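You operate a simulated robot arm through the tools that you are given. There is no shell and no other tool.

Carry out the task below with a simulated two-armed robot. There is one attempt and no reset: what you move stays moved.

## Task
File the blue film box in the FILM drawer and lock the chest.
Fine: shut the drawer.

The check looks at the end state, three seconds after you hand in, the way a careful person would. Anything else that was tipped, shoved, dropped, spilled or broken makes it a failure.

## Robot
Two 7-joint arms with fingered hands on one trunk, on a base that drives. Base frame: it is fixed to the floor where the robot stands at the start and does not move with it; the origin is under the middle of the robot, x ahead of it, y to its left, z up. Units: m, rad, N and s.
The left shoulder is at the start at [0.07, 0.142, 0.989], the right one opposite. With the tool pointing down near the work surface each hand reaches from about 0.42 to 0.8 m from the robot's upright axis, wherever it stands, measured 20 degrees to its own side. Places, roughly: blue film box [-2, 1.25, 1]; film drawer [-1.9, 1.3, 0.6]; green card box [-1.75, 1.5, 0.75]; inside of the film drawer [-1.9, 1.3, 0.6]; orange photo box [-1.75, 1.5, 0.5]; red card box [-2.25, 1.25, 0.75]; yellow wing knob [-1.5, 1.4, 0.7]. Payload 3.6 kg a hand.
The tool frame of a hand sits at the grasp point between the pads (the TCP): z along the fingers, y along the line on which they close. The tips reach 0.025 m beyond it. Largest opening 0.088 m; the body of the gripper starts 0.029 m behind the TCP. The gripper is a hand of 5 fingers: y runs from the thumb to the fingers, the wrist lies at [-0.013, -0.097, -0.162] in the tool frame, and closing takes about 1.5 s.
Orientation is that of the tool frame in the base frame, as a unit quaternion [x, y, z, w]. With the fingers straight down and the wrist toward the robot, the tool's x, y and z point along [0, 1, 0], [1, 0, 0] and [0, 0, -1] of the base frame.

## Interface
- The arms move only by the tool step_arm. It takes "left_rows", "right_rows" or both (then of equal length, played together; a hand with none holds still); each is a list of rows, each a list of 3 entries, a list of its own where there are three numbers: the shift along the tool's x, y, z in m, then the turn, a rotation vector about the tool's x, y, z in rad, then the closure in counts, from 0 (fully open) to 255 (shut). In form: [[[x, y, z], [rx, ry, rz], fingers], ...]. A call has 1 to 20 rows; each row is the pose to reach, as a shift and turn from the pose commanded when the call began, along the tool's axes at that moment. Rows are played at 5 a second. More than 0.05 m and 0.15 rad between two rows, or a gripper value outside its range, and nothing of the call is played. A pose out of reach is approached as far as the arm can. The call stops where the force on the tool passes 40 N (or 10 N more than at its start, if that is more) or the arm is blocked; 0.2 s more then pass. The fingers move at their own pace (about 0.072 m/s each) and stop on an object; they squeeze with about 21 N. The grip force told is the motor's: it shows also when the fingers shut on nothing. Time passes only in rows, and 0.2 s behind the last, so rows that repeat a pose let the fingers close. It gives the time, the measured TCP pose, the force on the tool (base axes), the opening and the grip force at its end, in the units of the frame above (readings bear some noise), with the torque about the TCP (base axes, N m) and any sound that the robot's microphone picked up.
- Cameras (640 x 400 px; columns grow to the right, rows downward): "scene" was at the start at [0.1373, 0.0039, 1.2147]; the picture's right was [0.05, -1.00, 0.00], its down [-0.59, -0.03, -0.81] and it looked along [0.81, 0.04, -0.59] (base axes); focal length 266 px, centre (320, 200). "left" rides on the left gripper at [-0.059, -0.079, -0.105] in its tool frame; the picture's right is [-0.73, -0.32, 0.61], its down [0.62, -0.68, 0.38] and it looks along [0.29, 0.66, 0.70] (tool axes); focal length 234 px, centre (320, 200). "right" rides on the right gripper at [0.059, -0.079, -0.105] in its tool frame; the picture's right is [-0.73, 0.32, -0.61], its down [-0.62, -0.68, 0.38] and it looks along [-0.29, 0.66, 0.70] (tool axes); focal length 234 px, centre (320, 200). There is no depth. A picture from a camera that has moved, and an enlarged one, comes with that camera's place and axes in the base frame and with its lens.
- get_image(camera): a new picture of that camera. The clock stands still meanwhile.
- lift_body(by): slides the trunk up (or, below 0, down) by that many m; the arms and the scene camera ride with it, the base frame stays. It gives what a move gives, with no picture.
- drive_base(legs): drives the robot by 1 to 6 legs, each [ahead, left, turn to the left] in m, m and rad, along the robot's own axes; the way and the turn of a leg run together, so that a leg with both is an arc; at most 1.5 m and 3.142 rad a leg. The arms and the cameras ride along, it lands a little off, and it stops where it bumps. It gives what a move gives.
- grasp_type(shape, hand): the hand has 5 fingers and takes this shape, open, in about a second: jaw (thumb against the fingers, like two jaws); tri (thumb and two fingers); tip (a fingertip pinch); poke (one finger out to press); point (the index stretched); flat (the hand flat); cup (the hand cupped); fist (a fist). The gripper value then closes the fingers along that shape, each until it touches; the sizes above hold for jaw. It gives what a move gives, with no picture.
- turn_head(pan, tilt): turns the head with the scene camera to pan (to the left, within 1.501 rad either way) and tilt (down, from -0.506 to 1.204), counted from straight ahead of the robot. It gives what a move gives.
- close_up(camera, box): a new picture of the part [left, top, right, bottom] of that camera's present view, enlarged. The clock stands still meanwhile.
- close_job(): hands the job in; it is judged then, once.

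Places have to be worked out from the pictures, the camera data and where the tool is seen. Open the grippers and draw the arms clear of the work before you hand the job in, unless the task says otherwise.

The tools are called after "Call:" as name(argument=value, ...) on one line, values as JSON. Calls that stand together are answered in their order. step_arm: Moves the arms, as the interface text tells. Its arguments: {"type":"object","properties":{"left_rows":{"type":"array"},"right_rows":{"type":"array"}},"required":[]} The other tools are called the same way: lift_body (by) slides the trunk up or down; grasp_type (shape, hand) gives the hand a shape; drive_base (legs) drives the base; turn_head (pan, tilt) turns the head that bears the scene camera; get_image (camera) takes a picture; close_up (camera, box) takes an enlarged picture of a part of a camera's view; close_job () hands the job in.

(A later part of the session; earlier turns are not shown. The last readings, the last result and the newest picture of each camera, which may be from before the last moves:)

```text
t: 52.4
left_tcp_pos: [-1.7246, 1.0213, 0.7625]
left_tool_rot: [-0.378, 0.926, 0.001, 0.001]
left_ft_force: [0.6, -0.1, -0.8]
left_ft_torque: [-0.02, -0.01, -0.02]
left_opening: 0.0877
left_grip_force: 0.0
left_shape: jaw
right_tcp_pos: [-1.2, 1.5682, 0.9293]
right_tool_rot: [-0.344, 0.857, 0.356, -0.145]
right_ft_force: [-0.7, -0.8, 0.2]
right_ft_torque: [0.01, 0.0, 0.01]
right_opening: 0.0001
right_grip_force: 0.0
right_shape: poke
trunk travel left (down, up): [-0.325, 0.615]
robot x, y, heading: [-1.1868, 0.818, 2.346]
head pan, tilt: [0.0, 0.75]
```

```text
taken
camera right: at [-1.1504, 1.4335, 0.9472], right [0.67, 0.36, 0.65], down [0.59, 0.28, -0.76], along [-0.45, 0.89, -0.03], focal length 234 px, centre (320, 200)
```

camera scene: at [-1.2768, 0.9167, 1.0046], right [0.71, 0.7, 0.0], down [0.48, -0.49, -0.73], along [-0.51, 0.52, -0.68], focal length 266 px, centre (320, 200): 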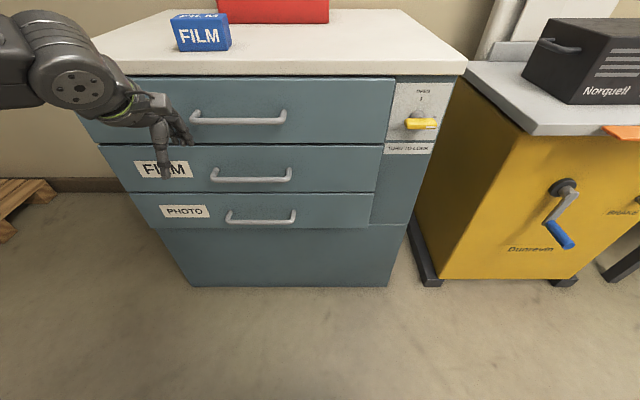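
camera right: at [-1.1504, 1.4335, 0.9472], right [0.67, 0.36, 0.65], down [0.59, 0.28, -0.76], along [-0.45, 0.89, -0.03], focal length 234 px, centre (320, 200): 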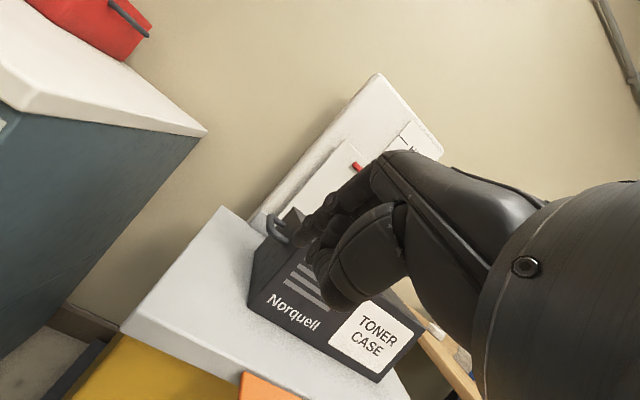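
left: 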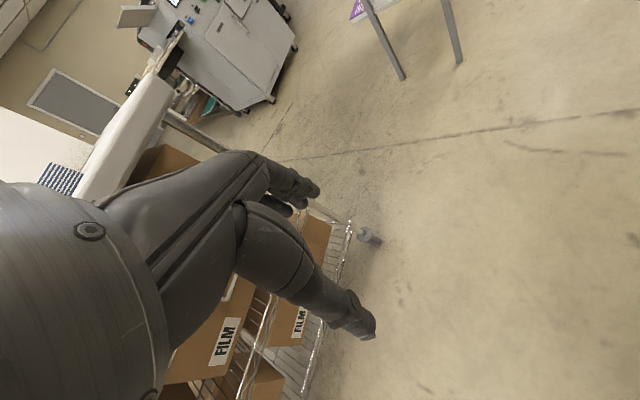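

The hand is well to the right and pitched 45° down-forward in the poke shape. I bring it left to about 0.23 m right of my axis, still short of the chest, to see where the fingertip sits relative to the TCP.

Call:
step_arm(right_rows=[[[0.048, 0, 0], [0, 0, 0], 0], [[0.096, 0, 0], [0, 0, 0], 0], [[0.144, 0, 0], [0, 0, 0], 0], [[0.192, 0, 0], [0, 0, 0], 0], [[0.24, 0, 0], [0, 0, 0], 0], [[0.28, 0, 0], [0, 0, 0], 0], [[0.28, 0, 0], [0, 0, 0], 0]])

Call:
get_image(camera="scene")

Call:
get_image(camera="right")

```text
t: 54.0
left_tcp_pos: [-1.7249, 1.0213, 0.7615]
left_tool_rot: [-0.378, 0.926, -0.001, 0.0]
left_ft_force: [0.5, -0.1, 0.4]
left_ft_torque: [0.02, -0.03, 0.03]
left_opening: 0.0874
left_grip_force: 0.1
left_shape: jaw
right_tcp_pos: [-1.3999, 1.3742, 0.9289]
right_tool_rot: [-0.343, 0.857, 0.356, -0.144]
right_ft_force: [-0.1, -0.7, -0.1]
right_ft_torque: [0.03, 0.04, 0.0]
right_opening: 0.0
right_grip_force: 0.0
right_shape: poke
trunk travel left (down, up): [-0.325, 0.615]
robot x, y, heading: [-1.1855, 0.8178, 2.342]
head pan, tilt: [0.0, 0.75]
```

```text
taken
camera scene: at [-1.2766, 0.9169, 1.0046], right [0.71, 0.7, 0.0], down [0.48, -0.49, -0.73], along [-0.51, 0.52, -0.68], focal length 266 px, centre (320, 200)
```

scene: 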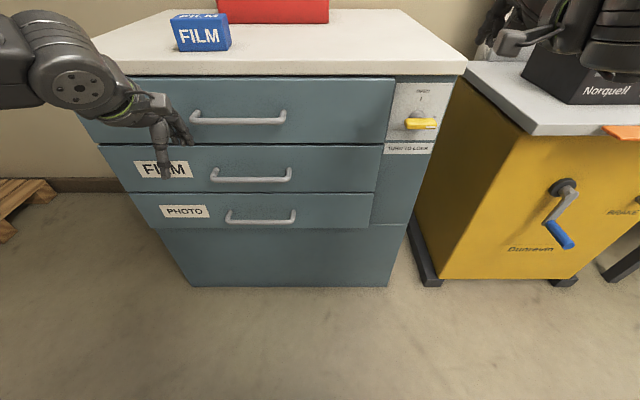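

```text
taken
camera right: at [-1.3503, 1.2396, 0.9456], right [0.67, 0.36, 0.65], down [0.59, 0.28, -0.76], along [-0.45, 0.89, -0.03], focal length 234 px, centre (320, 200)
```

right: 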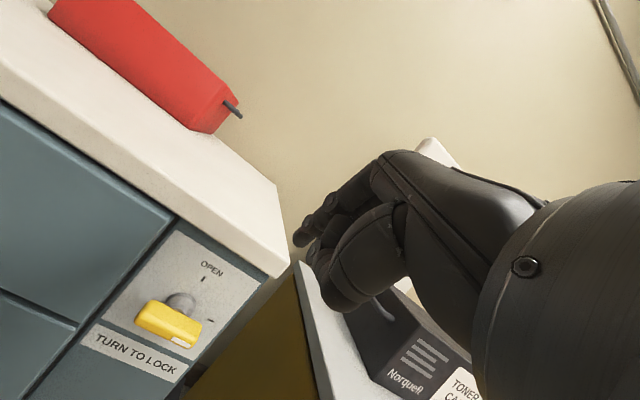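

From the wrist view the index tip lies almost on the tool axis, about 0.025 m beyond the TCP. I move it to a standoff above-left of the knob's left wing, about 5 cm in front, where the head camera can see it.

Call:
step_arm(right_rows=[[[0.008, -0.0136, 0.032], [0, 0, 0], 0], [[0.016, -0.0271, 0.064], [0, 0, 0], 0], [[0.024, -0.0407, 0.096], [0, 0, 0], 0], [[0.031, -0.0542, 0.1283], [0, 0, 0], 0], [[0.031, -0.0542, 0.1283], [0, 0, 0], 0]])

Call:
turn_head(pan=-0.25, tilt=0.5)

Call:
get_image(camera="scene")

Call:
get_image(camera="right")

```text
t: 55.2
left_tcp_pos: [-1.7244, 1.022, 0.7619]
left_tool_rot: [-0.378, 0.926, 0.0, 0.0]
left_ft_force: [-0.1, 0.6, -0.3]
left_ft_torque: [-0.02, -0.01, -0.01]
left_opening: 0.0877
left_grip_force: 0.0
left_shape: jaw
right_tcp_pos: [-1.457, 1.3901, 0.7974]
right_tool_rot: [-0.345, 0.856, 0.356, -0.145]
right_ft_force: [0.0, -0.8, 0.6]
right_ft_torque: [0.0, 0.02, 0.01]
right_opening: 0.0001
right_grip_force: 0.0
right_shape: poke
trunk travel left (down, up): [-0.325, 0.615]
robot x, y, heading: [-1.1821, 0.8257, 2.342]
head pan, tilt: [0.0, 0.75]
```

```text
t: 56.0
left_tcp_pos: [-1.7254, 1.0226, 0.7613]
left_tool_rot: [-0.378, 0.926, 0.0, 0.0]
left_ft_force: [0.4, 0.3, -0.5]
left_ft_torque: [0.0, 0.04, 0.02]
left_opening: 0.0875
left_grip_force: 0.1
left_shape: jaw
right_tcp_pos: [-1.4572, 1.39, 0.7994]
right_tool_rot: [-0.345, 0.856, 0.356, -0.145]
right_ft_force: [0.1, -0.4, 0.7]
right_ft_torque: [-0.01, -0.01, -0.01]
right_opening: 0.0
right_grip_force: 0.0
right_shape: poke
trunk travel left (down, up): [-0.325, 0.615]
robot x, y, heading: [-1.1823, 0.8242, 2.352]
head pan, tilt: [-0.25, 0.499]
```

```text
taken
camera scene: at [-1.2646, 0.9361, 1.0265], right [0.86, 0.5, 0.0], down [0.24, -0.41, -0.88], along [-0.44, 0.76, -0.48], focal length 266 px, centre (320, 200)
```

scene: 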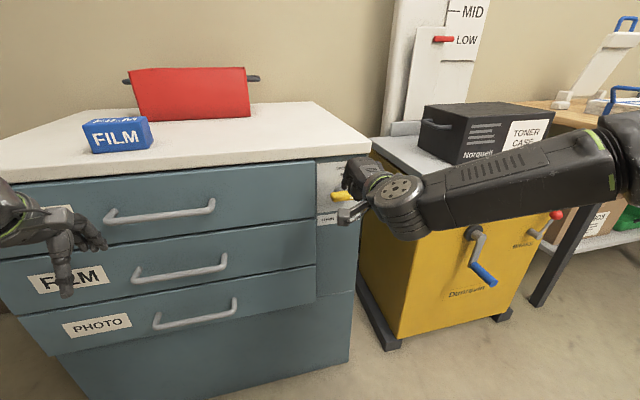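

```text
taken
camera right: at [-1.4079, 1.2551, 0.8159], right [0.67, 0.36, 0.65], down [0.59, 0.28, -0.76], along [-0.45, 0.89, -0.03], focal length 234 px, centre (320, 200)
```

right: 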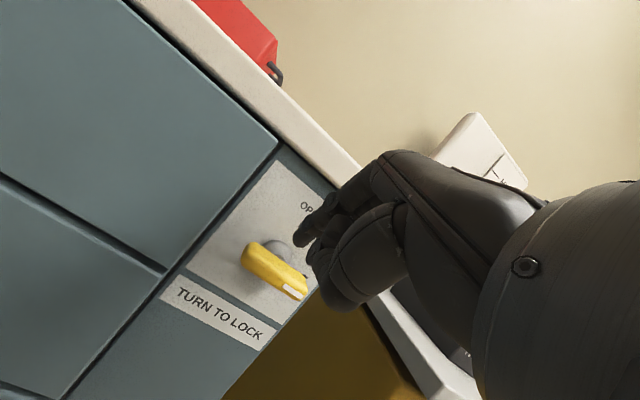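

The projection of my knob estimate lands on the bar in the wrist view to within a few millimetres. I zoom in with the head camera to check the fingertip against the left wing before pushing.

Call:
close_up(camera="scene", box=[310, 150, 390, 240])

Call:
close_up(camera="right", box=[220, 170, 380, 320])

```text
4.44 times, centred on (350, 195) of scene
camera zoom: at [-1.2646, 0.9361, 1.0265], right [0.86, 0.5, 0.0], down [0.24, -0.41, -0.88], along [-0.44, 0.76, -0.48], focal length 1182 px, centre (187, 222)
```

zoom: 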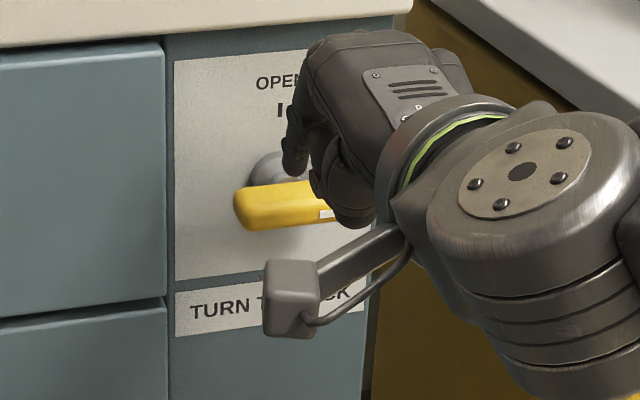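

```text
2.67 times, centred on (300, 245) of right
camera zoom: at [-1.4079, 1.2551, 0.8159], right [0.67, 0.36, 0.65], down [0.59, 0.28, -0.76], along [-0.45, 0.89, -0.03], focal length 624 px, centre (373, 80)
```

zoom: 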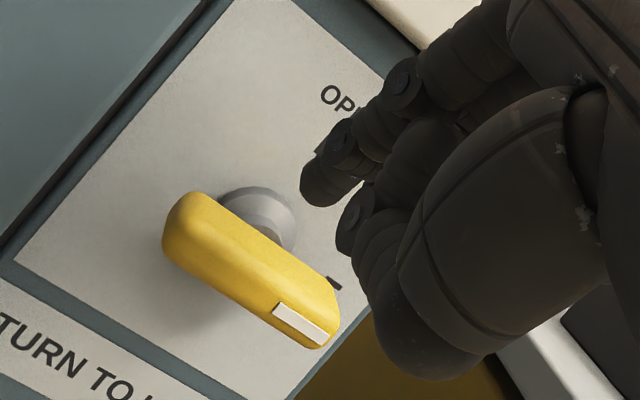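

The fingertip is about 2 cm left of the knob axis, 5 cm in front and 5 cm above it, as planned. I bring it over the left wing now, hovering about 1.3 cm above the bar.

Call:
step_arm(right_rows=[[[0.001, 0.006, 0.017], [0, 0, 0], 0], [[0.0015, 0.0115, 0.034], [0, 0, 0], 0], [[0.002, 0.017, 0.0515], [0, 0, 0], 0], [[0.002, 0.017, 0.0515], [0, 0, 0], 0]])

Call:
close_up(camera="scene", box=[310, 150, 390, 240])

Call:
close_up(camera="right", box=[220, 170, 380, 320])

```text
t: 57.0
left_tcp_pos: [-1.7251, 1.0217, 0.7619]
left_tool_rot: [-0.378, 0.926, 0.001, 0.0]
left_ft_force: [-1.6, 0.4, 0.2]
left_ft_torque: [0.03, -0.01, -0.01]
left_opening: 0.0878
left_grip_force: 0.0
left_shape: jaw
right_tcp_pos: [-1.4949, 1.4271, 0.7776]
right_tool_rot: [-0.344, 0.858, 0.352, -0.144]
right_ft_force: [1.0, 0.0, -0.5]
right_ft_torque: [0.01, 0.0, 0.0]
right_opening: 0.0002
right_grip_force: 0.1
right_shape: poke
trunk travel left (down, up): [-0.325, 0.615]
robot x, y, heading: [-1.184, 0.8197, 2.348]
head pan, tilt: [-0.25, 0.499]
```

```text
4.44 times, centred on (350, 195) of scene
camera zoom: at [-1.2644, 0.9364, 1.0266], right [0.87, 0.5, 0.0], down [0.24, -0.41, -0.88], along [-0.44, 0.76, -0.48], focal length 1182 px, centre (187, 222)
```

zoom: 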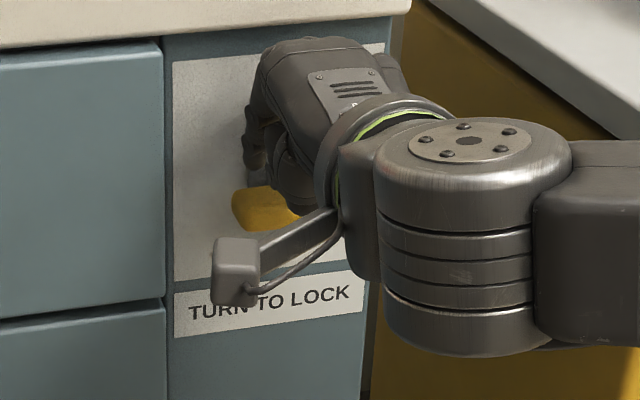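

```text
2.67 times, centred on (300, 245) of right
camera zoom: at [-1.4465, 1.2909, 0.7961], right [0.66, 0.36, 0.66], down [0.6, 0.27, -0.75], along [-0.45, 0.89, -0.03], focal length 624 px, centre (373, 80)
```

zoom: 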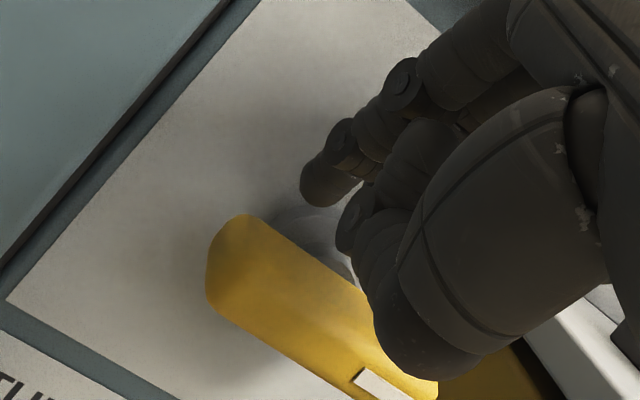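

The tip hovers over the left wing: about 2.1 cm left of the axis, 3.3 cm above, at the bar's depth. I push down along the first half of the arc (to about 45° of knob turn) and watch the force.

Call:
step_arm(right_rows=[[[0.0, -0.007, 0.004], [0, 0, 0], 0], [[0.001, -0.0132, 0.0089], [0, 0, 0], 0], [[0.0047, -0.0176, 0.0134], [0, 0, 0], 0], [[0.0066, -0.0226, 0.0183], [0, 0, 0], 0], [[0.0066, -0.0277, 0.0235], [0, 0, 0], 0], [[0.0066, -0.0277, 0.0235], [0, 0, 0], 0]])

Call:
close_up(camera="scene", box=[310, 150, 390, 240])

Call:
close_up(camera="right", box=[220, 170, 380, 320])

```text
t: 58.4
left_tcp_pos: [-1.7249, 1.0222, 0.7617]
left_tool_rot: [-0.378, 0.926, 0.001, 0.0]
left_ft_force: [0.2, 0.4, 0.1]
left_ft_torque: [0.0, -0.02, 0.03]
left_opening: 0.0877
left_grip_force: 0.2
left_shape: jaw
right_tcp_pos: [-1.5044, 1.4161, 0.7686]
right_tool_rot: [-0.344, 0.861, 0.348, -0.14]
right_ft_force: [-0.3, -0.6, 0.4]
right_ft_torque: [0.01, 0.02, 0.0]
right_opening: 0.0001
right_grip_force: 0.0
right_shape: poke
right hand out of reach, approached as far as the arm can: row 1, 2, 3, 4, 5, 6
trunk travel left (down, up): [-0.325, 0.615]
robot x, y, heading: [-1.1787, 0.8213, 2.345]
head pan, tilt: [-0.25, 0.499]
```

```text
4.44 times, centred on (350, 195) of scene
camera zoom: at [-1.2645, 0.9362, 1.0266], right [0.87, 0.5, 0.0], down [0.24, -0.41, -0.88], along [-0.44, 0.76, -0.48], focal length 1182 px, centre (187, 222)
```

zoom: 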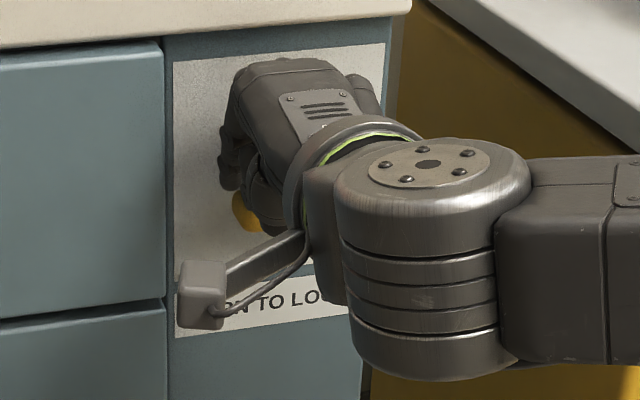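

```text
2.67 times, centred on (300, 245) of right
camera zoom: at [-1.4555, 1.2807, 0.7886], right [0.66, 0.37, 0.66], down [0.6, 0.27, -0.75], along [-0.45, 0.89, -0.05], focal length 624 px, centre (373, 80)
```

zoom: 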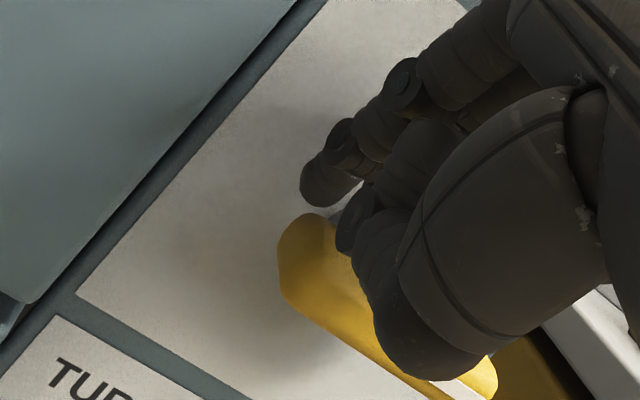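

The arm ran into its wrist limit: standing this close folds it with the elbow far out to the side. I lift the finger clear and back the base off by 0.2 m, so the forearm can point more forward.

Call:
step_arm(right_rows=[[[0, 0.0141, -0.0141], [0, 0, 0], 0], [[0, 0.0283, -0.0283], [0, 0, 0], 0], [[0, 0.0283, -0.0283], [0, 0, 0], 0]])

Call:
drive_base(legs=[[-0.2, 0.0, 0]])

Call:
grasp_type(hand="right", shape="jaw")

Call:
get_image(camera="scene")

```text
t: 59.1
left_tcp_pos: [-1.7243, 1.0218, 0.7615]
left_tool_rot: [-0.377, 0.926, 0.0, 0.0]
left_ft_force: [-0.5, -0.1, -0.6]
left_ft_torque: [0.01, 0.0, -0.03]
left_opening: 0.0877
left_grip_force: 0.1
left_shape: jaw
right_tcp_pos: [-1.5043, 1.4178, 0.808]
right_tool_rot: [-0.344, 0.857, 0.355, -0.145]
right_ft_force: [1.0, -0.1, 0.1]
right_ft_torque: [0.0, 0.01, 0.0]
right_opening: 0.0
right_grip_force: 0.1
right_shape: poke
trunk travel left (down, up): [-0.325, 0.615]
robot x, y, heading: [-1.1852, 0.8265, 2.347]
head pan, tilt: [-0.25, 0.499]
```

```text
t: 60.7
left_tcp_pos: [-1.587, 0.8817, 0.7618]
left_tool_rot: [-0.377, 0.926, 0.0, 0.0]
left_ft_force: [-0.6, 0.2, 0.9]
left_ft_torque: [-0.02, 0.01, 0.01]
left_opening: 0.0877
left_grip_force: 0.0
left_shape: jaw
right_tcp_pos: [-1.3646, 1.2763, 0.8095]
right_tool_rot: [-0.343, 0.857, 0.356, -0.145]
right_ft_force: [0.3, -0.1, 0.9]
right_ft_torque: [-0.01, -0.01, 0.0]
right_opening: 0.0
right_grip_force: 0.0
right_shape: poke
trunk travel left (down, up): [-0.325, 0.615]
robot x, y, heading: [-1.0482, 0.682, 2.344]
head pan, tilt: [-0.25, 0.499]
```

```text
t: 61.6
left_tcp_pos: [-1.5876, 0.8823, 0.7619]
left_tool_rot: [-0.377, 0.926, 0.0, 0.0]
left_ft_force: [-1.1, 0.5, 0.3]
left_ft_torque: [0.01, -0.01, 0.0]
left_opening: 0.0879
left_grip_force: 0.0
left_shape: jaw
right_tcp_pos: [-1.3649, 1.2764, 0.8086]
right_tool_rot: [-0.343, 0.857, 0.356, -0.145]
right_ft_force: [-0.9, -0.3, 0.3]
right_ft_torque: [0.01, -0.01, 0.05]
right_opening: 0.0879
right_grip_force: 0.0
right_shape: jaw
trunk travel left (down, up): [-0.325, 0.615]
robot x, y, heading: [-1.0472, 0.6829, 2.345]
head pan, tilt: [-0.25, 0.499]
```

```text
taken
camera scene: at [-1.1269, 0.7956, 1.0266], right [0.87, 0.5, 0.0], down [0.24, -0.41, -0.88], along [-0.44, 0.76, -0.48], focal length 266 px, centre (320, 200)
```

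scene: 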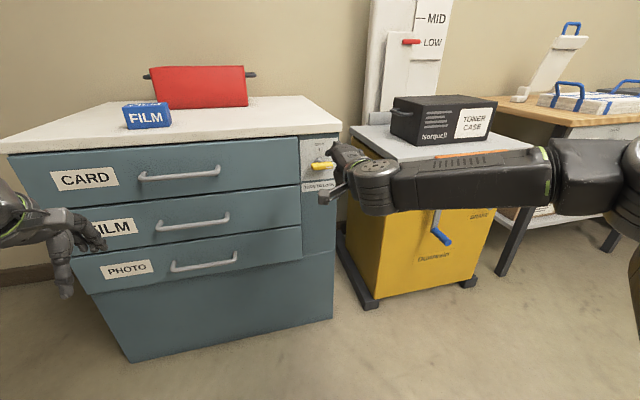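

The knob is now 0.854 m ahead and 0.216 m right of my axis. I try the fingers-forward, thumb-below pre-grasp again from this longer distance, about 8 cm short of the knob.

Call:
step_arm(right_rows=[[[-0.004, 0.005, 0.02], [-0.112, 0, 0], 0], [[-0.008, 0.01, 0.04], [-0.224, 0, 0], 0], [[-0.012, 0.0145, 0.06], [-0.336, 0, 0], 0], [[-0.016, 0.019, 0.08], [-0.449, 0, 0], 0], [[-0.02, 0.024, 0.1], [-0.561, 0, 0], 0], [[-0.024, 0.029, 0.12], [-0.673, 0, 0], 0], [[-0.028, 0.0336, 0.1404], [-0.785, 0, 0], 0], [[-0.028, 0.0336, 0.1404], [-0.785, 0, 0], 0]])

Call:
get_image(camera="scene")

```text
t: 63.4
left_tcp_pos: [-1.5886, 0.884, 0.7619]
left_tool_rot: [-0.377, 0.926, 0.0, 0.0]
left_ft_force: [0.0, -0.9, -0.5]
left_ft_torque: [0.01, 0.01, 0.03]
left_opening: 0.0878
left_grip_force: 0.1
left_shape: jaw
right_tcp_pos: [-1.4103, 1.3203, 0.8898]
right_tool_rot: [-0.333, 0.82, 0.432, -0.173]
right_ft_force: [-0.1, 0.1, -0.7]
right_ft_torque: [0.03, -0.01, -0.02]
right_opening: 0.0879
right_grip_force: 0.1
right_shape: jaw
right hand out of reach, approached as far as the arm can: row 1, 2, 3, 4, 5, 6, 7, 8
trunk travel left (down, up): [-0.325, 0.615]
robot x, y, heading: [-1.0494, 0.677, 2.341]
head pan, tilt: [-0.25, 0.499]
```

```text
taken
camera scene: at [-1.127, 0.7956, 1.0266], right [0.87, 0.5, 0.0], down [0.24, -0.41, -0.88], along [-0.44, 0.76, -0.48], focal length 266 px, centre (320, 200)
```

scene: 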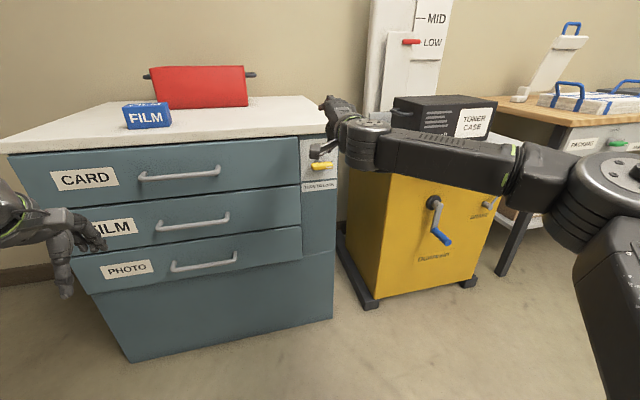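

The elbow is now in an awkward outward posture, but poses 45° down-forward at about 0.93–1.13 m relative height worked well earlier. I return the hand to that orientation, pull it back, and lower the trunk so the knob falls in that height band.

Call:
step_arm(right_rows=[[[0, -0.009, -0.03], [0.06, 0, 0], 0], [[0, -0.0175, -0.061], [0.12, 0, 0], 0], [[0, -0.026, -0.091], [0.183, 0, 0], 0], [[0, -0.035, -0.1215], [0.183, 0, 0], 0], [[0, -0.035, -0.1215], [0.183, 0, 0], 0]])

Call:
grasp_type(hand="right", shape="poke")

Call:
lift_body(by=-0.2)

Call:
drive_base(legs=[[0.17, 0.0, 0]])

Call:
get_image(camera="scene")

```text
t: 64.6
left_tcp_pos: [-1.5876, 0.8828, 0.7608]
left_tool_rot: [-0.377, 0.926, 0.0, 0.001]
left_ft_force: [-0.3, 0.1, 0.5]
left_ft_torque: [0.01, 0.04, 0.0]
left_opening: 0.0875
left_grip_force: 0.0
left_shape: jaw
right_tcp_pos: [-1.3261, 1.2338, 0.9303]
right_tool_rot: [-0.347, 0.857, 0.355, -0.141]
right_ft_force: [0.0, 0.4, 0.2]
right_ft_torque: [-0.01, 0.02, 0.01]
right_opening: 0.0879
right_grip_force: 0.1
right_shape: jaw
trunk travel left (down, up): [-0.325, 0.615]
robot x, y, heading: [-1.0429, 0.6796, 2.34]
head pan, tilt: [-0.25, 0.499]
```

```text
t: 65.5
left_tcp_pos: [-1.5873, 0.883, 0.7611]
left_tool_rot: [-0.378, 0.926, -0.001, 0.0]
left_ft_force: [0.2, 0.8, -0.3]
left_ft_torque: [0.01, 0.02, 0.01]
left_opening: 0.0879
left_grip_force: 0.0
left_shape: jaw
right_tcp_pos: [-1.3275, 1.234, 0.9305]
right_tool_rot: [-0.347, 0.856, 0.355, -0.142]
right_ft_force: [-0.3, -0.8, -0.2]
right_ft_torque: [0.01, 0.01, 0.0]
right_opening: 0.0001
right_grip_force: 0.0
right_shape: poke
trunk travel left (down, up): [-0.325, 0.615]
robot x, y, heading: [-1.0475, 0.685, 2.343]
head pan, tilt: [-0.25, 0.499]
```

```text
t: 67.7
left_tcp_pos: [-1.5866, 0.882, 0.5617]
left_tool_rot: [-0.376, 0.926, -0.001, 0.0]
left_ft_force: [-0.6, 0.8, 0.2]
left_ft_torque: [0.01, 0.01, -0.01]
left_opening: 0.0877
left_grip_force: 0.1
left_shape: jaw
right_tcp_pos: [-1.326, 1.235, 0.7301]
right_tool_rot: [-0.347, 0.856, 0.355, -0.142]
right_ft_force: [0.7, -0.3, 0.2]
right_ft_torque: [0.04, 0.0, -0.02]
right_opening: 0.0
right_grip_force: 0.1
right_shape: poke
trunk travel left (down, up): [-0.125, 0.815]
robot x, y, heading: [-1.0451, 0.679, 2.342]
head pan, tilt: [-0.25, 0.499]
```

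```text
t: 69.2
left_tcp_pos: [-1.7068, 1.0095, 0.5621]
left_tool_rot: [-0.374, 0.927, 0.0, 0.0]
left_ft_force: [0.7, 0.4, -0.9]
left_ft_torque: [-0.01, -0.04, -0.03]
left_opening: 0.0876
left_grip_force: 0.1
left_shape: jaw
right_tcp_pos: [-1.444, 1.3604, 0.7305]
right_tool_rot: [-0.345, 0.857, 0.356, -0.142]
right_ft_force: [-0.8, 0.5, -0.3]
right_ft_torque: [-0.03, 0.0, -0.01]
right_opening: 0.0
right_grip_force: 0.0
right_shape: poke
trunk travel left (down, up): [-0.125, 0.815]
robot x, y, heading: [-1.1685, 0.8067, 2.335]
head pan, tilt: [-0.25, 0.499]
```

```text
taken
camera scene: at [-1.2472, 0.9207, 0.8266], right [0.87, 0.5, 0.0], down [0.24, -0.42, -0.88], along [-0.43, 0.76, -0.48], focal length 266 px, centre (320, 200)
```

scene: 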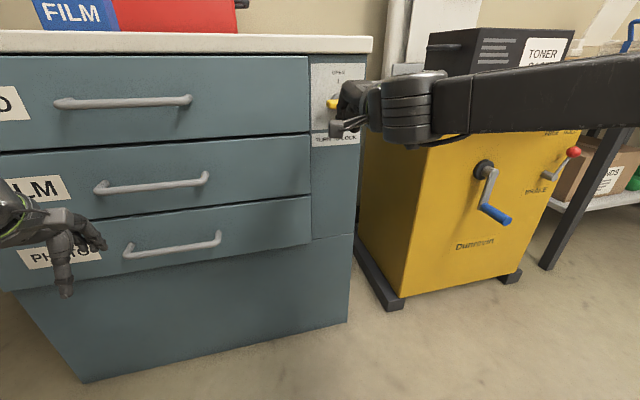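

Both arms are clear and the pose held. From the readings the tip is 8 cm in front of the bar and 3.1 cm left of the axis, a little low, so I raise it and then bring it forward above the left wing.

Call:
step_arm(right_rows=[[[-0.005, 0.0175, -0.0175], [0, 0, 0], 0], [[-0.009, 0.035, -0.035], [0, 0, 0], 0], [[-0.009, 0.054, -0.016], [0, 0, 0], 0], [[-0.009, 0.0727, 0.0027], [0, 0, 0], 0], [[-0.009, 0.0916, 0.0216], [0, 0, 0], 0], [[-0.009, 0.0916, 0.0216], [0, 0, 0], 0]])

Call:
close_up(camera="scene", box=[300, 50, 400, 150])

Call:
close_up(camera="right", box=[220, 170, 380, 320])

```text
t: 70.6
left_tcp_pos: [-1.7073, 1.0112, 0.5609]
left_tool_rot: [-0.375, 0.927, 0.0, 0.0]
left_ft_force: [-0.1, 0.3, -0.2]
left_ft_torque: [-0.03, 0.03, 0.01]
left_opening: 0.0877
left_grip_force: 0.1
left_shape: jaw
right_tcp_pos: [-1.4949, 1.425, 0.7806]
right_tool_rot: [-0.345, 0.857, 0.355, -0.141]
right_ft_force: [0.7, 0.4, -0.8]
right_ft_torque: [0.03, -0.01, 0.01]
right_opening: 0.0
right_grip_force: 0.0
right_shape: poke
trunk travel left (down, up): [-0.125, 0.815]
robot x, y, heading: [-1.1678, 0.8045, 2.337]
head pan, tilt: [-0.25, 0.499]
```

```text
4.00 times, centred on (350, 100) of scene
camera zoom: at [-1.2472, 0.9207, 0.8266], right [0.87, 0.49, 0.0], down [0.24, -0.42, -0.88], along [-0.43, 0.76, -0.48], focal length 1064 px, centre (200, 600)
```

zoom: 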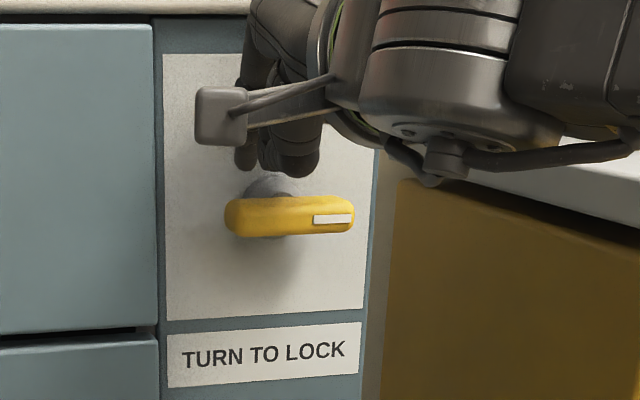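

```text
2.67 times, centred on (300, 245) of right
camera zoom: at [-1.4469, 1.2895, 0.7976], right [0.66, 0.36, 0.66], down [0.6, 0.28, -0.75], along [-0.45, 0.89, -0.03], focal length 624 px, centre (373, 80)
```

zoom: 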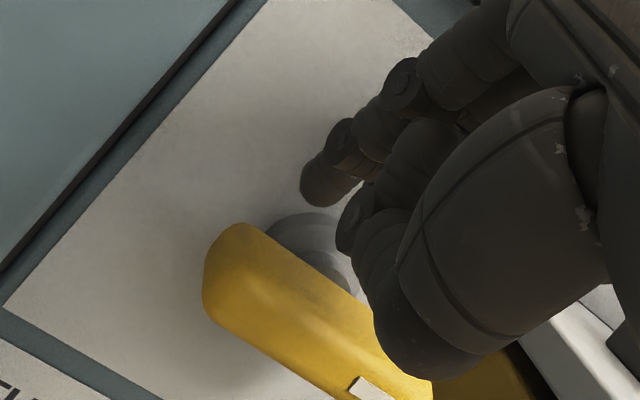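

Triangulating from two views, the fingertip is at the bar's depth over the left wing, and the curled thumb is about 6 cm nearer to me, clear of the bar. I push down along the arc for the first half of the turn.

Call:
step_arm(right_rows=[[[0, -0.0073, 0.0059], [0, 0, 0], 0], [[0, -0.0146, 0.0117], [0, 0, 0], 0], [[0.0033, -0.019, 0.0162], [0, 0, 0], 0], [[0.0052, -0.024, 0.0211], [0, 0, 0], 0], [[0.0052, -0.0291, 0.0263], [0, 0, 0], 0], [[0.0052, -0.0291, 0.0263], [0, 0, 0], 0]])

Call:
close_up(camera="scene", box=[300, 50, 400, 150])

Call:
close_up(camera="right", box=[220, 170, 380, 320])

```text
t: 72.1
left_tcp_pos: [-1.7082, 1.0066, 0.5635]
left_tool_rot: [-0.376, 0.927, 0.001, 0.001]
left_ft_force: [0.2, -0.3, -0.1]
left_ft_torque: [0.02, -0.03, 0.0]
left_opening: 0.0875
left_grip_force: 0.0
left_shape: jaw
right_tcp_pos: [-1.5001, 1.4121, 0.7486]
right_tool_rot: [-0.349, 0.853, 0.36, -0.145]
right_ft_force: [-3.3, -13.7, 14.9]
right_ft_torque: [0.28, -0.13, -0.09]
right_opening: 0.0002
right_grip_force: 0.1
right_shape: poke
trunk travel left (down, up): [-0.125, 0.815]
robot x, y, heading: [-1.1648, 0.8047, 2.337]
head pan, tilt: [-0.25, 0.499]
stopped in row 6 (right hand): the force on the tool passed its limit at 40 N (the readings are from after the stop); the commanded pose is now the measured one
```

```text
4.00 times, centred on (350, 100) of scene
camera zoom: at [-1.2472, 0.9169, 0.8269], right [0.87, 0.5, 0.0], down [0.24, -0.41, -0.88], along [-0.44, 0.76, -0.48], focal length 1064 px, centre (200, 600)
```

zoom: 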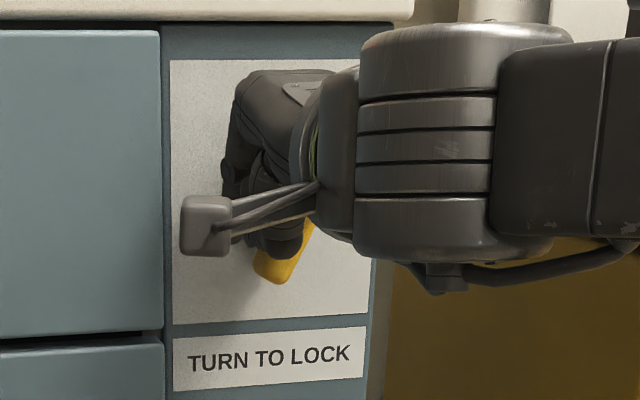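

```text
2.67 times, centred on (300, 245) of right
camera zoom: at [-1.4492, 1.2766, 0.7644], right [0.66, 0.36, 0.66], down [0.59, 0.3, -0.75], along [-0.46, 0.89, -0.02], focal length 624 px, centre (373, 80)
```

zoom: 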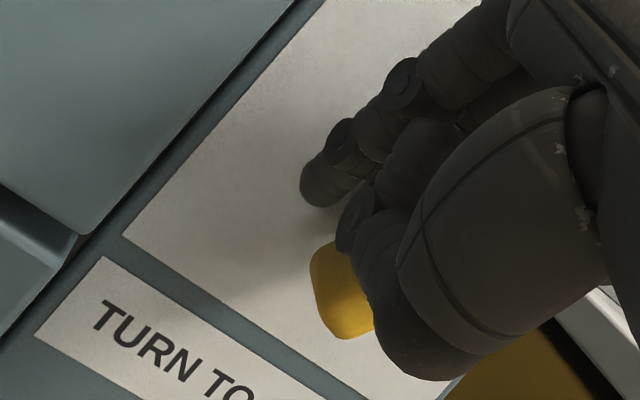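

The knob has turned part-way; then the force limit stopped the push with the tip pressed up and left. I back the hand off toward me to see the knob's state.

Call:
step_arm(right_rows=[[[0.005, -0.01, -0.02], [0, 0, 0], 0], [[0.01, -0.028, -0.035], [0, 0, 0], 0], [[0.01, -0.045, -0.055], [0, 0, 0], 0], [[0.01, -0.06, -0.075], [0, 0, 0], 0]])

Call:
close_up(camera="scene", box=[300, 50, 400, 150])

Call:
get_image(camera="right")

```text
t: 73.1
left_tcp_pos: [-1.7077, 1.0095, 0.5615]
left_tool_rot: [-0.375, 0.927, 0.0, 0.0]
left_ft_force: [0.1, -0.4, -0.2]
left_ft_torque: [0.04, 0.0, -0.02]
left_opening: 0.0876
left_grip_force: 0.0
left_shape: jaw
right_tcp_pos: [-1.4388, 1.3418, 0.7518]
right_tool_rot: [-0.348, 0.855, 0.357, -0.143]
right_ft_force: [0.8, -0.4, 0.0]
right_ft_torque: [0.04, 0.01, -0.02]
right_opening: 0.0
right_grip_force: 0.0
right_shape: poke
trunk travel left (down, up): [-0.125, 0.815]
robot x, y, heading: [-1.1636, 0.8032, 2.341]
head pan, tilt: [-0.25, 0.499]
```

```text
4.00 times, centred on (350, 100) of scene
camera zoom: at [-1.2475, 0.9202, 0.8266], right [0.87, 0.5, 0.0], down [0.24, -0.42, -0.88], along [-0.44, 0.76, -0.48], focal length 1064 px, centre (200, 600)
```

zoom: 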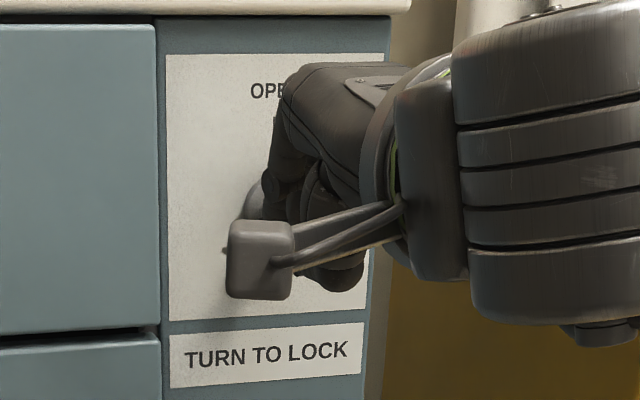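

```text
taken
camera right: at [-1.3899, 1.2051, 0.7689], right [0.66, 0.36, 0.66], down [0.59, 0.29, -0.75], along [-0.46, 0.89, -0.02], focal length 234 px, centre (320, 200)
```

right: 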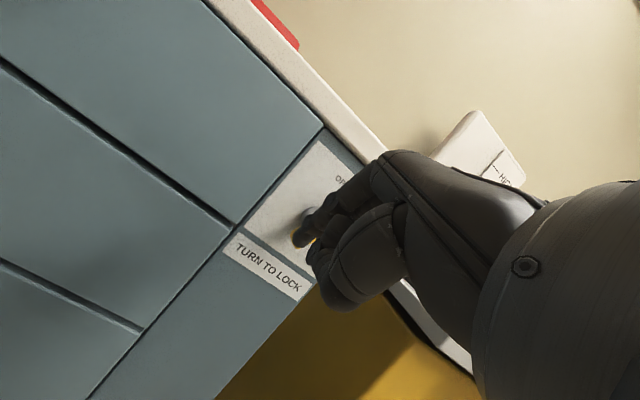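

The hand still hides the knob, so I raise it 0.09 m to get a clear look.

Call:
step_arm(right_rows=[[[0, 0.0212, -0.0212], [0, 0, 0], 0], [[0, 0.0424, -0.0424], [0, 0, 0], 0], [[0, 0.0636, -0.0636], [0, 0, 0], 0]])

Call:
close_up(camera="scene", box=[300, 50, 400, 150])

Call:
close_up(camera="right", box=[180, 150, 380, 350])

```text
t: 73.9
left_tcp_pos: [-1.7069, 1.0082, 0.5618]
left_tool_rot: [-0.375, 0.927, 0.0, -0.001]
left_ft_force: [0.3, -0.9, 0.0]
left_ft_torque: [-0.02, 0.0, -0.03]
left_opening: 0.0877
left_grip_force: 0.0
left_shape: jaw
right_tcp_pos: [-1.4432, 1.3388, 0.8455]
right_tool_rot: [-0.347, 0.855, 0.357, -0.143]
right_ft_force: [0.9, -0.1, 1.0]
right_ft_torque: [0.01, -0.01, -0.05]
right_opening: 0.0
right_grip_force: 0.0
right_shape: poke
trunk travel left (down, up): [-0.125, 0.815]
robot x, y, heading: [-1.166, 0.8072, 2.341]
head pan, tilt: [-0.25, 0.499]
```

```text
4.00 times, centred on (350, 100) of scene
camera zoom: at [-1.2476, 0.9202, 0.8266], right [0.87, 0.5, 0.0], down [0.24, -0.42, -0.88], along [-0.44, 0.76, -0.48], focal length 1064 px, centre (200, 600)
```

zoom: 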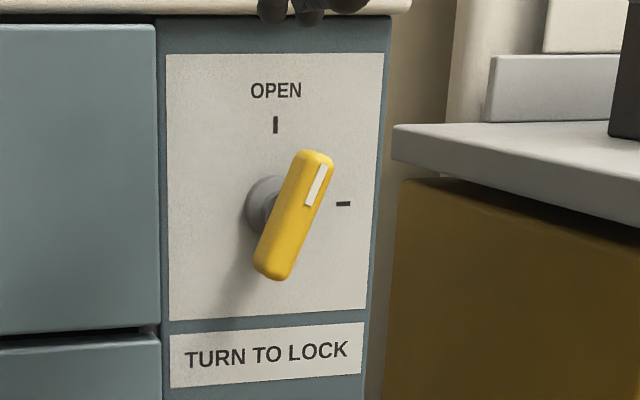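

```text
2.00 times, centred on (280, 250) of right
camera zoom: at [-1.3929, 1.2047, 0.8622], right [0.66, 0.36, 0.66], down [0.59, 0.29, -0.75], along [-0.46, 0.89, -0.02], focal length 468 px, centre (400, 100)
```

zoom: 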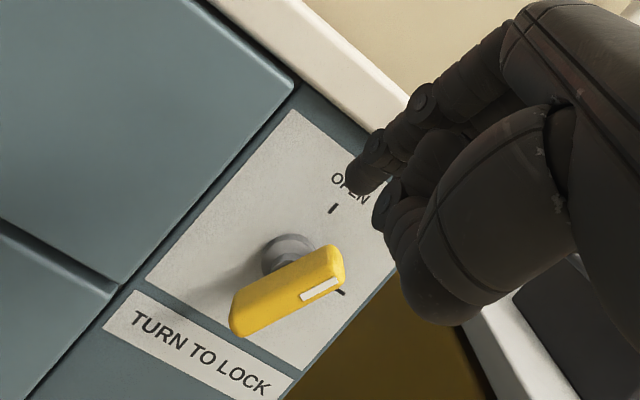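

The pointer now stands roughly 65° toward OPEN; about 25° remain. I go around to the right of the upper wing, so I can push it left to vertical.

Call:
step_arm(right_rows=[[[-0.03, -0.005, 0.028], [0, 0, 0], 0], [[-0.0575, -0.0095, 0.0566], [0, 0, 0], 0], [[-0.0856, -0.0141, 0.0849], [0, 0, 0], 0], [[-0.0856, -0.002, 0.105], [0, 0, 0], 0], [[-0.0856, 0.0095, 0.1249], [0, 0, 0], 0], [[-0.0856, 0.0095, 0.1249], [0, 0, 0], 0]])

Call:
close_up(camera="scene", box=[300, 50, 400, 150])

Call:
close_up(camera="right", box=[180, 150, 380, 350])

```text
t: 75.3
left_tcp_pos: [-1.7088, 1.009, 0.5602]
left_tool_rot: [-0.375, 0.927, 0.0, 0.0]
left_ft_force: [-0.1, -0.1, 0.7]
left_ft_torque: [0.0, -0.02, -0.02]
left_opening: 0.0877
left_grip_force: 0.1
left_shape: jaw
right_tcp_pos: [-1.442, 1.4673, 0.7607]
right_tool_rot: [-0.348, 0.855, 0.356, -0.143]
right_ft_force: [0.5, -0.3, 0.3]
right_ft_torque: [-0.01, 0.03, 0.0]
right_opening: 0.0
right_grip_force: 0.1
right_shape: poke
trunk travel left (down, up): [-0.125, 0.815]
robot x, y, heading: [-1.164, 0.8062, 2.338]
head pan, tilt: [-0.25, 0.499]
```

```text
4.00 times, centred on (350, 100) of scene
camera zoom: at [-1.2476, 0.9203, 0.8266], right [0.87, 0.5, 0.0], down [0.24, -0.42, -0.88], along [-0.44, 0.76, -0.48], focal length 1064 px, centre (200, 600)
```

zoom: 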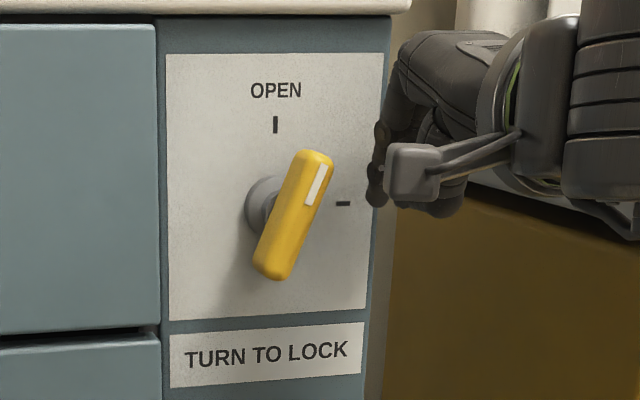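

```text
2.00 times, centred on (280, 250) of right
camera zoom: at [-1.3928, 1.3331, 0.7782], right [0.66, 0.36, 0.66], down [0.59, 0.29, -0.75], along [-0.46, 0.89, -0.02], focal length 468 px, centre (400, 100)
```

zoom: 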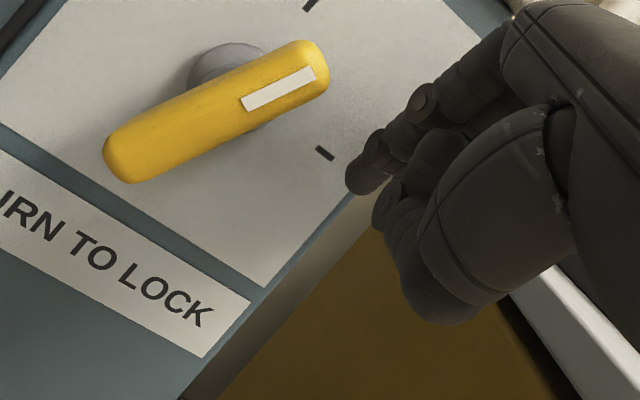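

The tip is 4.5 cm right of the axis at the right height and depth. I push the upper wing left along its arc until the pointer reaches OPEN.

Call:
step_arm(right_rows=[[[0.015, 0.0021, 0.0021], [0, 0, 0], 0], [[0.0203, 0.0028, 0.0014], [0, 0, 0], 0], [[0.025, 0.005, -0.0007], [0, 0, 0], 0], [[0.028, 0.0064, -0.0021], [0, 0, 0], 0], [[0.033, 0.0071, -0.0028], [0, 0, 0], 0], [[0.036, 0.0078, -0.0035], [0, 0, 0], 0], [[0.036, 0.0078, -0.0035], [0, 0, 0], 0]])

Call:
close_up(camera="scene", box=[300, 50, 400, 150])

Call:
close_up(camera="right", box=[180, 150, 380, 350])

```text
t: 76.9
left_tcp_pos: [-1.7073, 1.0093, 0.5622]
left_tool_rot: [-0.375, 0.927, 0.0, 0.0]
left_ft_force: [0.7, -1.0, 0.0]
left_ft_torque: [-0.03, 0.01, -0.01]
left_opening: 0.0878
left_grip_force: 0.1
left_shape: jaw
right_tcp_pos: [-1.4707, 1.4476, 0.7695]
right_tool_rot: [-0.347, 0.856, 0.357, -0.143]
right_ft_force: [6.9, 7.3, 1.1]
right_ft_torque: [-0.01, -0.01, -0.06]
right_opening: 0.0
right_grip_force: 0.1
right_shape: poke
trunk travel left (down, up): [-0.125, 0.815]
robot x, y, heading: [-1.1679, 0.8083, 2.336]
head pan, tilt: [-0.25, 0.499]
```

```text
4.00 times, centred on (350, 100) of scene
camera zoom: at [-1.2467, 0.9211, 0.8266], right [0.87, 0.5, 0.0], down [0.24, -0.42, -0.88], along [-0.44, 0.76, -0.48], focal length 1064 px, centre (200, 600)
```

zoom: 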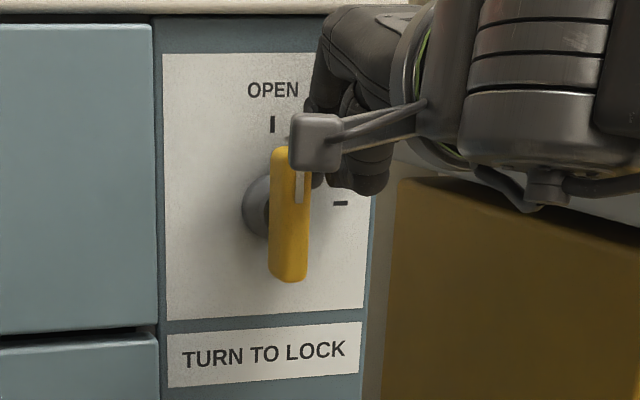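

```text
2.00 times, centred on (280, 250) of right
camera zoom: at [-1.421, 1.312, 0.7885], right [0.66, 0.36, 0.66], down [0.59, 0.28, -0.75], along [-0.46, 0.89, -0.02], focal length 468 px, centre (400, 100)
```

zoom: 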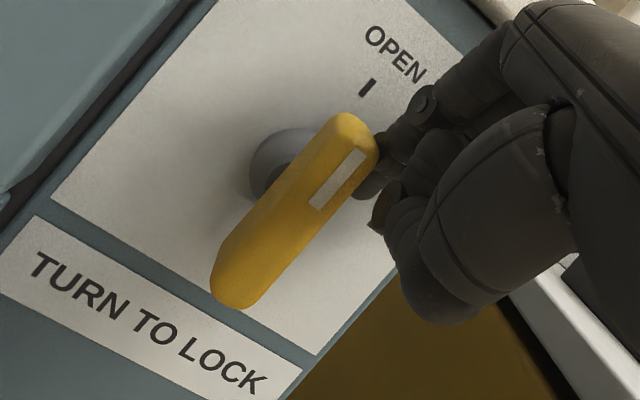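

The knob bar is vertical with the pointer at OPEN. I draw the right hand off to the right and back, well clear of the chest.

Call:
step_arm(right_rows=[[[-0.03, 0, 0], [0, 0, 0], 0], [[-0.04, -0.03, -0.03], [0, 0, 0], 0], [[-0.05, -0.06, -0.06], [0, 0, 0], 0], [[-0.06, -0.08, -0.095], [0, 0, 0], 0], [[-0.06, -0.08, -0.13], [0, 0, 0], 0]])

Call:
turn_head(pan=0.25, tilt=0.6)

Call:
get_image(camera="scene")

Call:
close_up(camera="scene", box=[430, 0, 590, 100])

```text
t: 78.1
left_tcp_pos: [-1.7076, 1.0085, 0.5622]
left_tool_rot: [-0.375, 0.927, 0.001, 0.0]
left_ft_force: [0.4, -0.3, 0.2]
left_ft_torque: [0.01, -0.01, -0.02]
left_opening: 0.0877
left_grip_force: 0.0
left_shape: jaw
right_tcp_pos: [-1.3249, 1.3813, 0.806]
right_tool_rot: [-0.348, 0.855, 0.356, -0.143]
right_ft_force: [0.2, -0.1, -0.5]
right_ft_torque: [0.04, 0.01, 0.0]
right_opening: 0.0
right_grip_force: 0.0
right_shape: poke
trunk travel left (down, up): [-0.125, 0.815]
robot x, y, heading: [-1.1656, 0.8078, 2.342]
head pan, tilt: [-0.25, 0.499]
```

```text
t: 79.1
left_tcp_pos: [-1.7068, 1.0092, 0.562]
left_tool_rot: [-0.376, 0.927, 0.0, 0.0]
left_ft_force: [-0.1, 0.4, 0.1]
left_ft_torque: [-0.02, -0.01, 0.04]
left_opening: 0.0877
left_grip_force: 0.1
left_shape: jaw
right_tcp_pos: [-1.3248, 1.382, 0.8072]
right_tool_rot: [-0.347, 0.856, 0.357, -0.142]
right_ft_force: [-1.0, 0.6, 0.3]
right_ft_torque: [0.0, 0.0, 0.01]
right_opening: 0.0002
right_grip_force: 0.0
right_shape: poke
trunk travel left (down, up): [-0.125, 0.815]
robot x, y, heading: [-1.1636, 0.807, 2.348]
head pan, tilt: [0.25, 0.6]
```

```text
taken
camera scene: at [-1.2776, 0.8877, 0.8175], right [0.53, 0.85, 0.0], down [0.48, -0.3, -0.83], along [-0.7, 0.43, -0.56], focal length 266 px, centre (320, 200)
```

scene: 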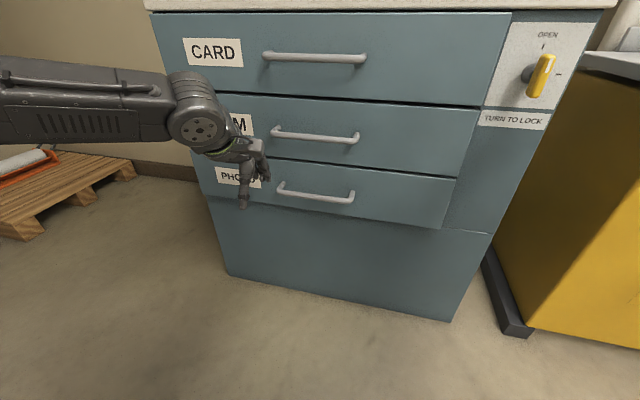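

```text
4.00 times, centred on (510, 50) of scene
camera zoom: at [-1.2776, 0.8877, 0.8175], right [0.53, 0.85, 0.0], down [0.48, -0.3, -0.83], along [-0.7, 0.43, -0.56], focal length 1064 px, centre (-440, 800)
```

zoom: 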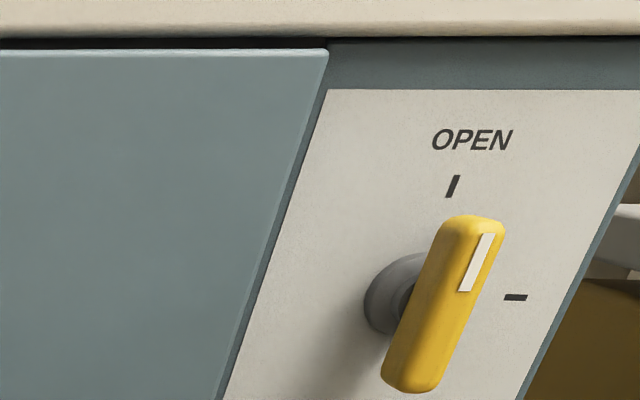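

The knob bar is parallel to the panel edge, so it stands at OPEN. Next is the FILM handle, about 0.67 m ahead and 0.18 m left at z≈0.584; I lower the trunk 0.1 m for a comfortable left-arm height.

Call:
lift_body(by=-0.1)

Call:
step_arm(left_rows=[[[-0.009, 0.002, -0.024], [-0.098, 0, 0], 60], [[-0.018, 0.004, -0.048], [-0.196, 0, 0], 120], [[-0.027, 0.01, -0.072], [-0.294, 0, 0], 120], [[-0.036, 0.02, -0.096], [-0.392, 0, 0], 120], [[-0.045, 0.03, -0.12], [-0.49, 0, 0], 120], [[-0.054, 0.048, -0.144], [-0.588, 0, 0], 120], [[-0.064, 0.066, -0.166], [-0.686, 0, 0], 120], [[-0.073, 0.083, -0.183], [-0.785, 0, 0], 120], [[-0.073, 0.083, -0.183], [-0.785, 0, 0], 120]])

Call:
get_image(camera="scene")

Call:
get_image(camera="left")

```text
t: 80.4
left_tcp_pos: [-1.7067, 1.009, 0.4619]
left_tool_rot: [-0.375, 0.927, 0.0, 0.0]
left_ft_force: [0.0, 0.6, 0.0]
left_ft_torque: [-0.01, 0.03, 0.05]
left_opening: 0.0876
left_grip_force: 0.0
left_shape: jaw
right_tcp_pos: [-1.3242, 1.3825, 0.7079]
right_tool_rot: [-0.349, 0.855, 0.357, -0.143]
right_ft_force: [0.7, -0.5, 0.2]
right_ft_torque: [0.0, -0.02, 0.01]
right_opening: 0.0003
right_grip_force: 0.0
right_shape: poke
trunk travel left (down, up): [-0.025, 0.915]
robot x, y, heading: [-1.1685, 0.8086, 2.342]
head pan, tilt: [0.25, 0.6]
```

```text
t: 82.4
left_tcp_pos: [-1.717, 1.1178, 0.6451]
left_tool_rot: [-0.347, 0.856, 0.354, -0.144]
left_ft_force: [-0.1, -0.2, -0.3]
left_ft_torque: [-0.01, 0.03, 0.03]
left_opening: 0.0468
left_grip_force: 0.1
left_shape: jaw
right_tcp_pos: [-1.3232, 1.3814, 0.7065]
right_tool_rot: [-0.347, 0.855, 0.357, -0.143]
right_ft_force: [-0.6, -0.3, -0.2]
right_ft_torque: [0.03, 0.02, -0.02]
right_opening: 0.0
right_grip_force: 0.2
right_shape: poke
trunk travel left (down, up): [-0.025, 0.915]
robot x, y, heading: [-1.1679, 0.8049, 2.343]
head pan, tilt: [0.25, 0.6]
```

```text
taken
camera scene: at [-1.2776, 0.8877, 0.7175], right [0.52, 0.85, 0.0], down [0.48, -0.3, -0.82], along [-0.7, 0.43, -0.57], focal length 266 px, centre (320, 200)
```

scene: 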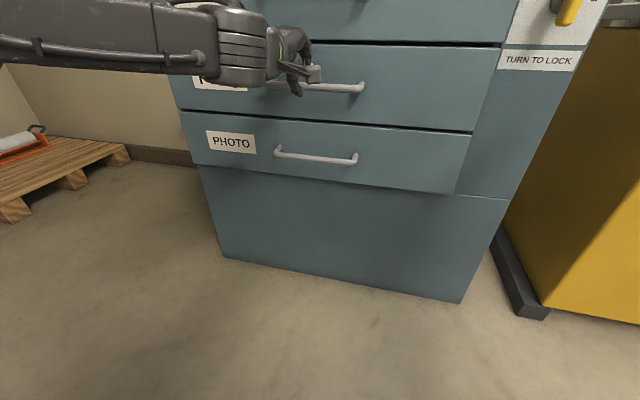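

```text
taken
camera left: at [-1.584, 1.067, 0.6623], right [0.38, 0.65, -0.66], down [-0.3, -0.58, -0.75], along [-0.87, 0.49, -0.03], focal length 234 px, centre (320, 200)
```

left: 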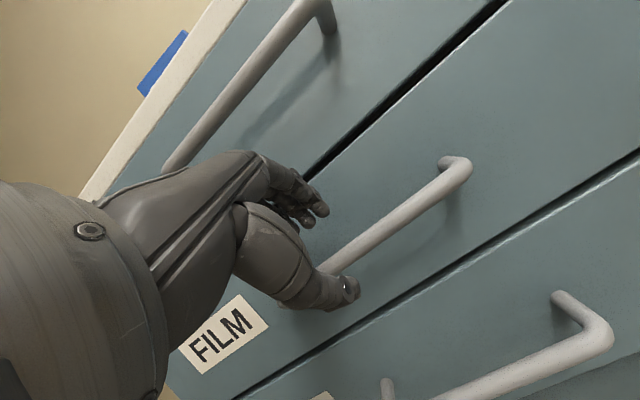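

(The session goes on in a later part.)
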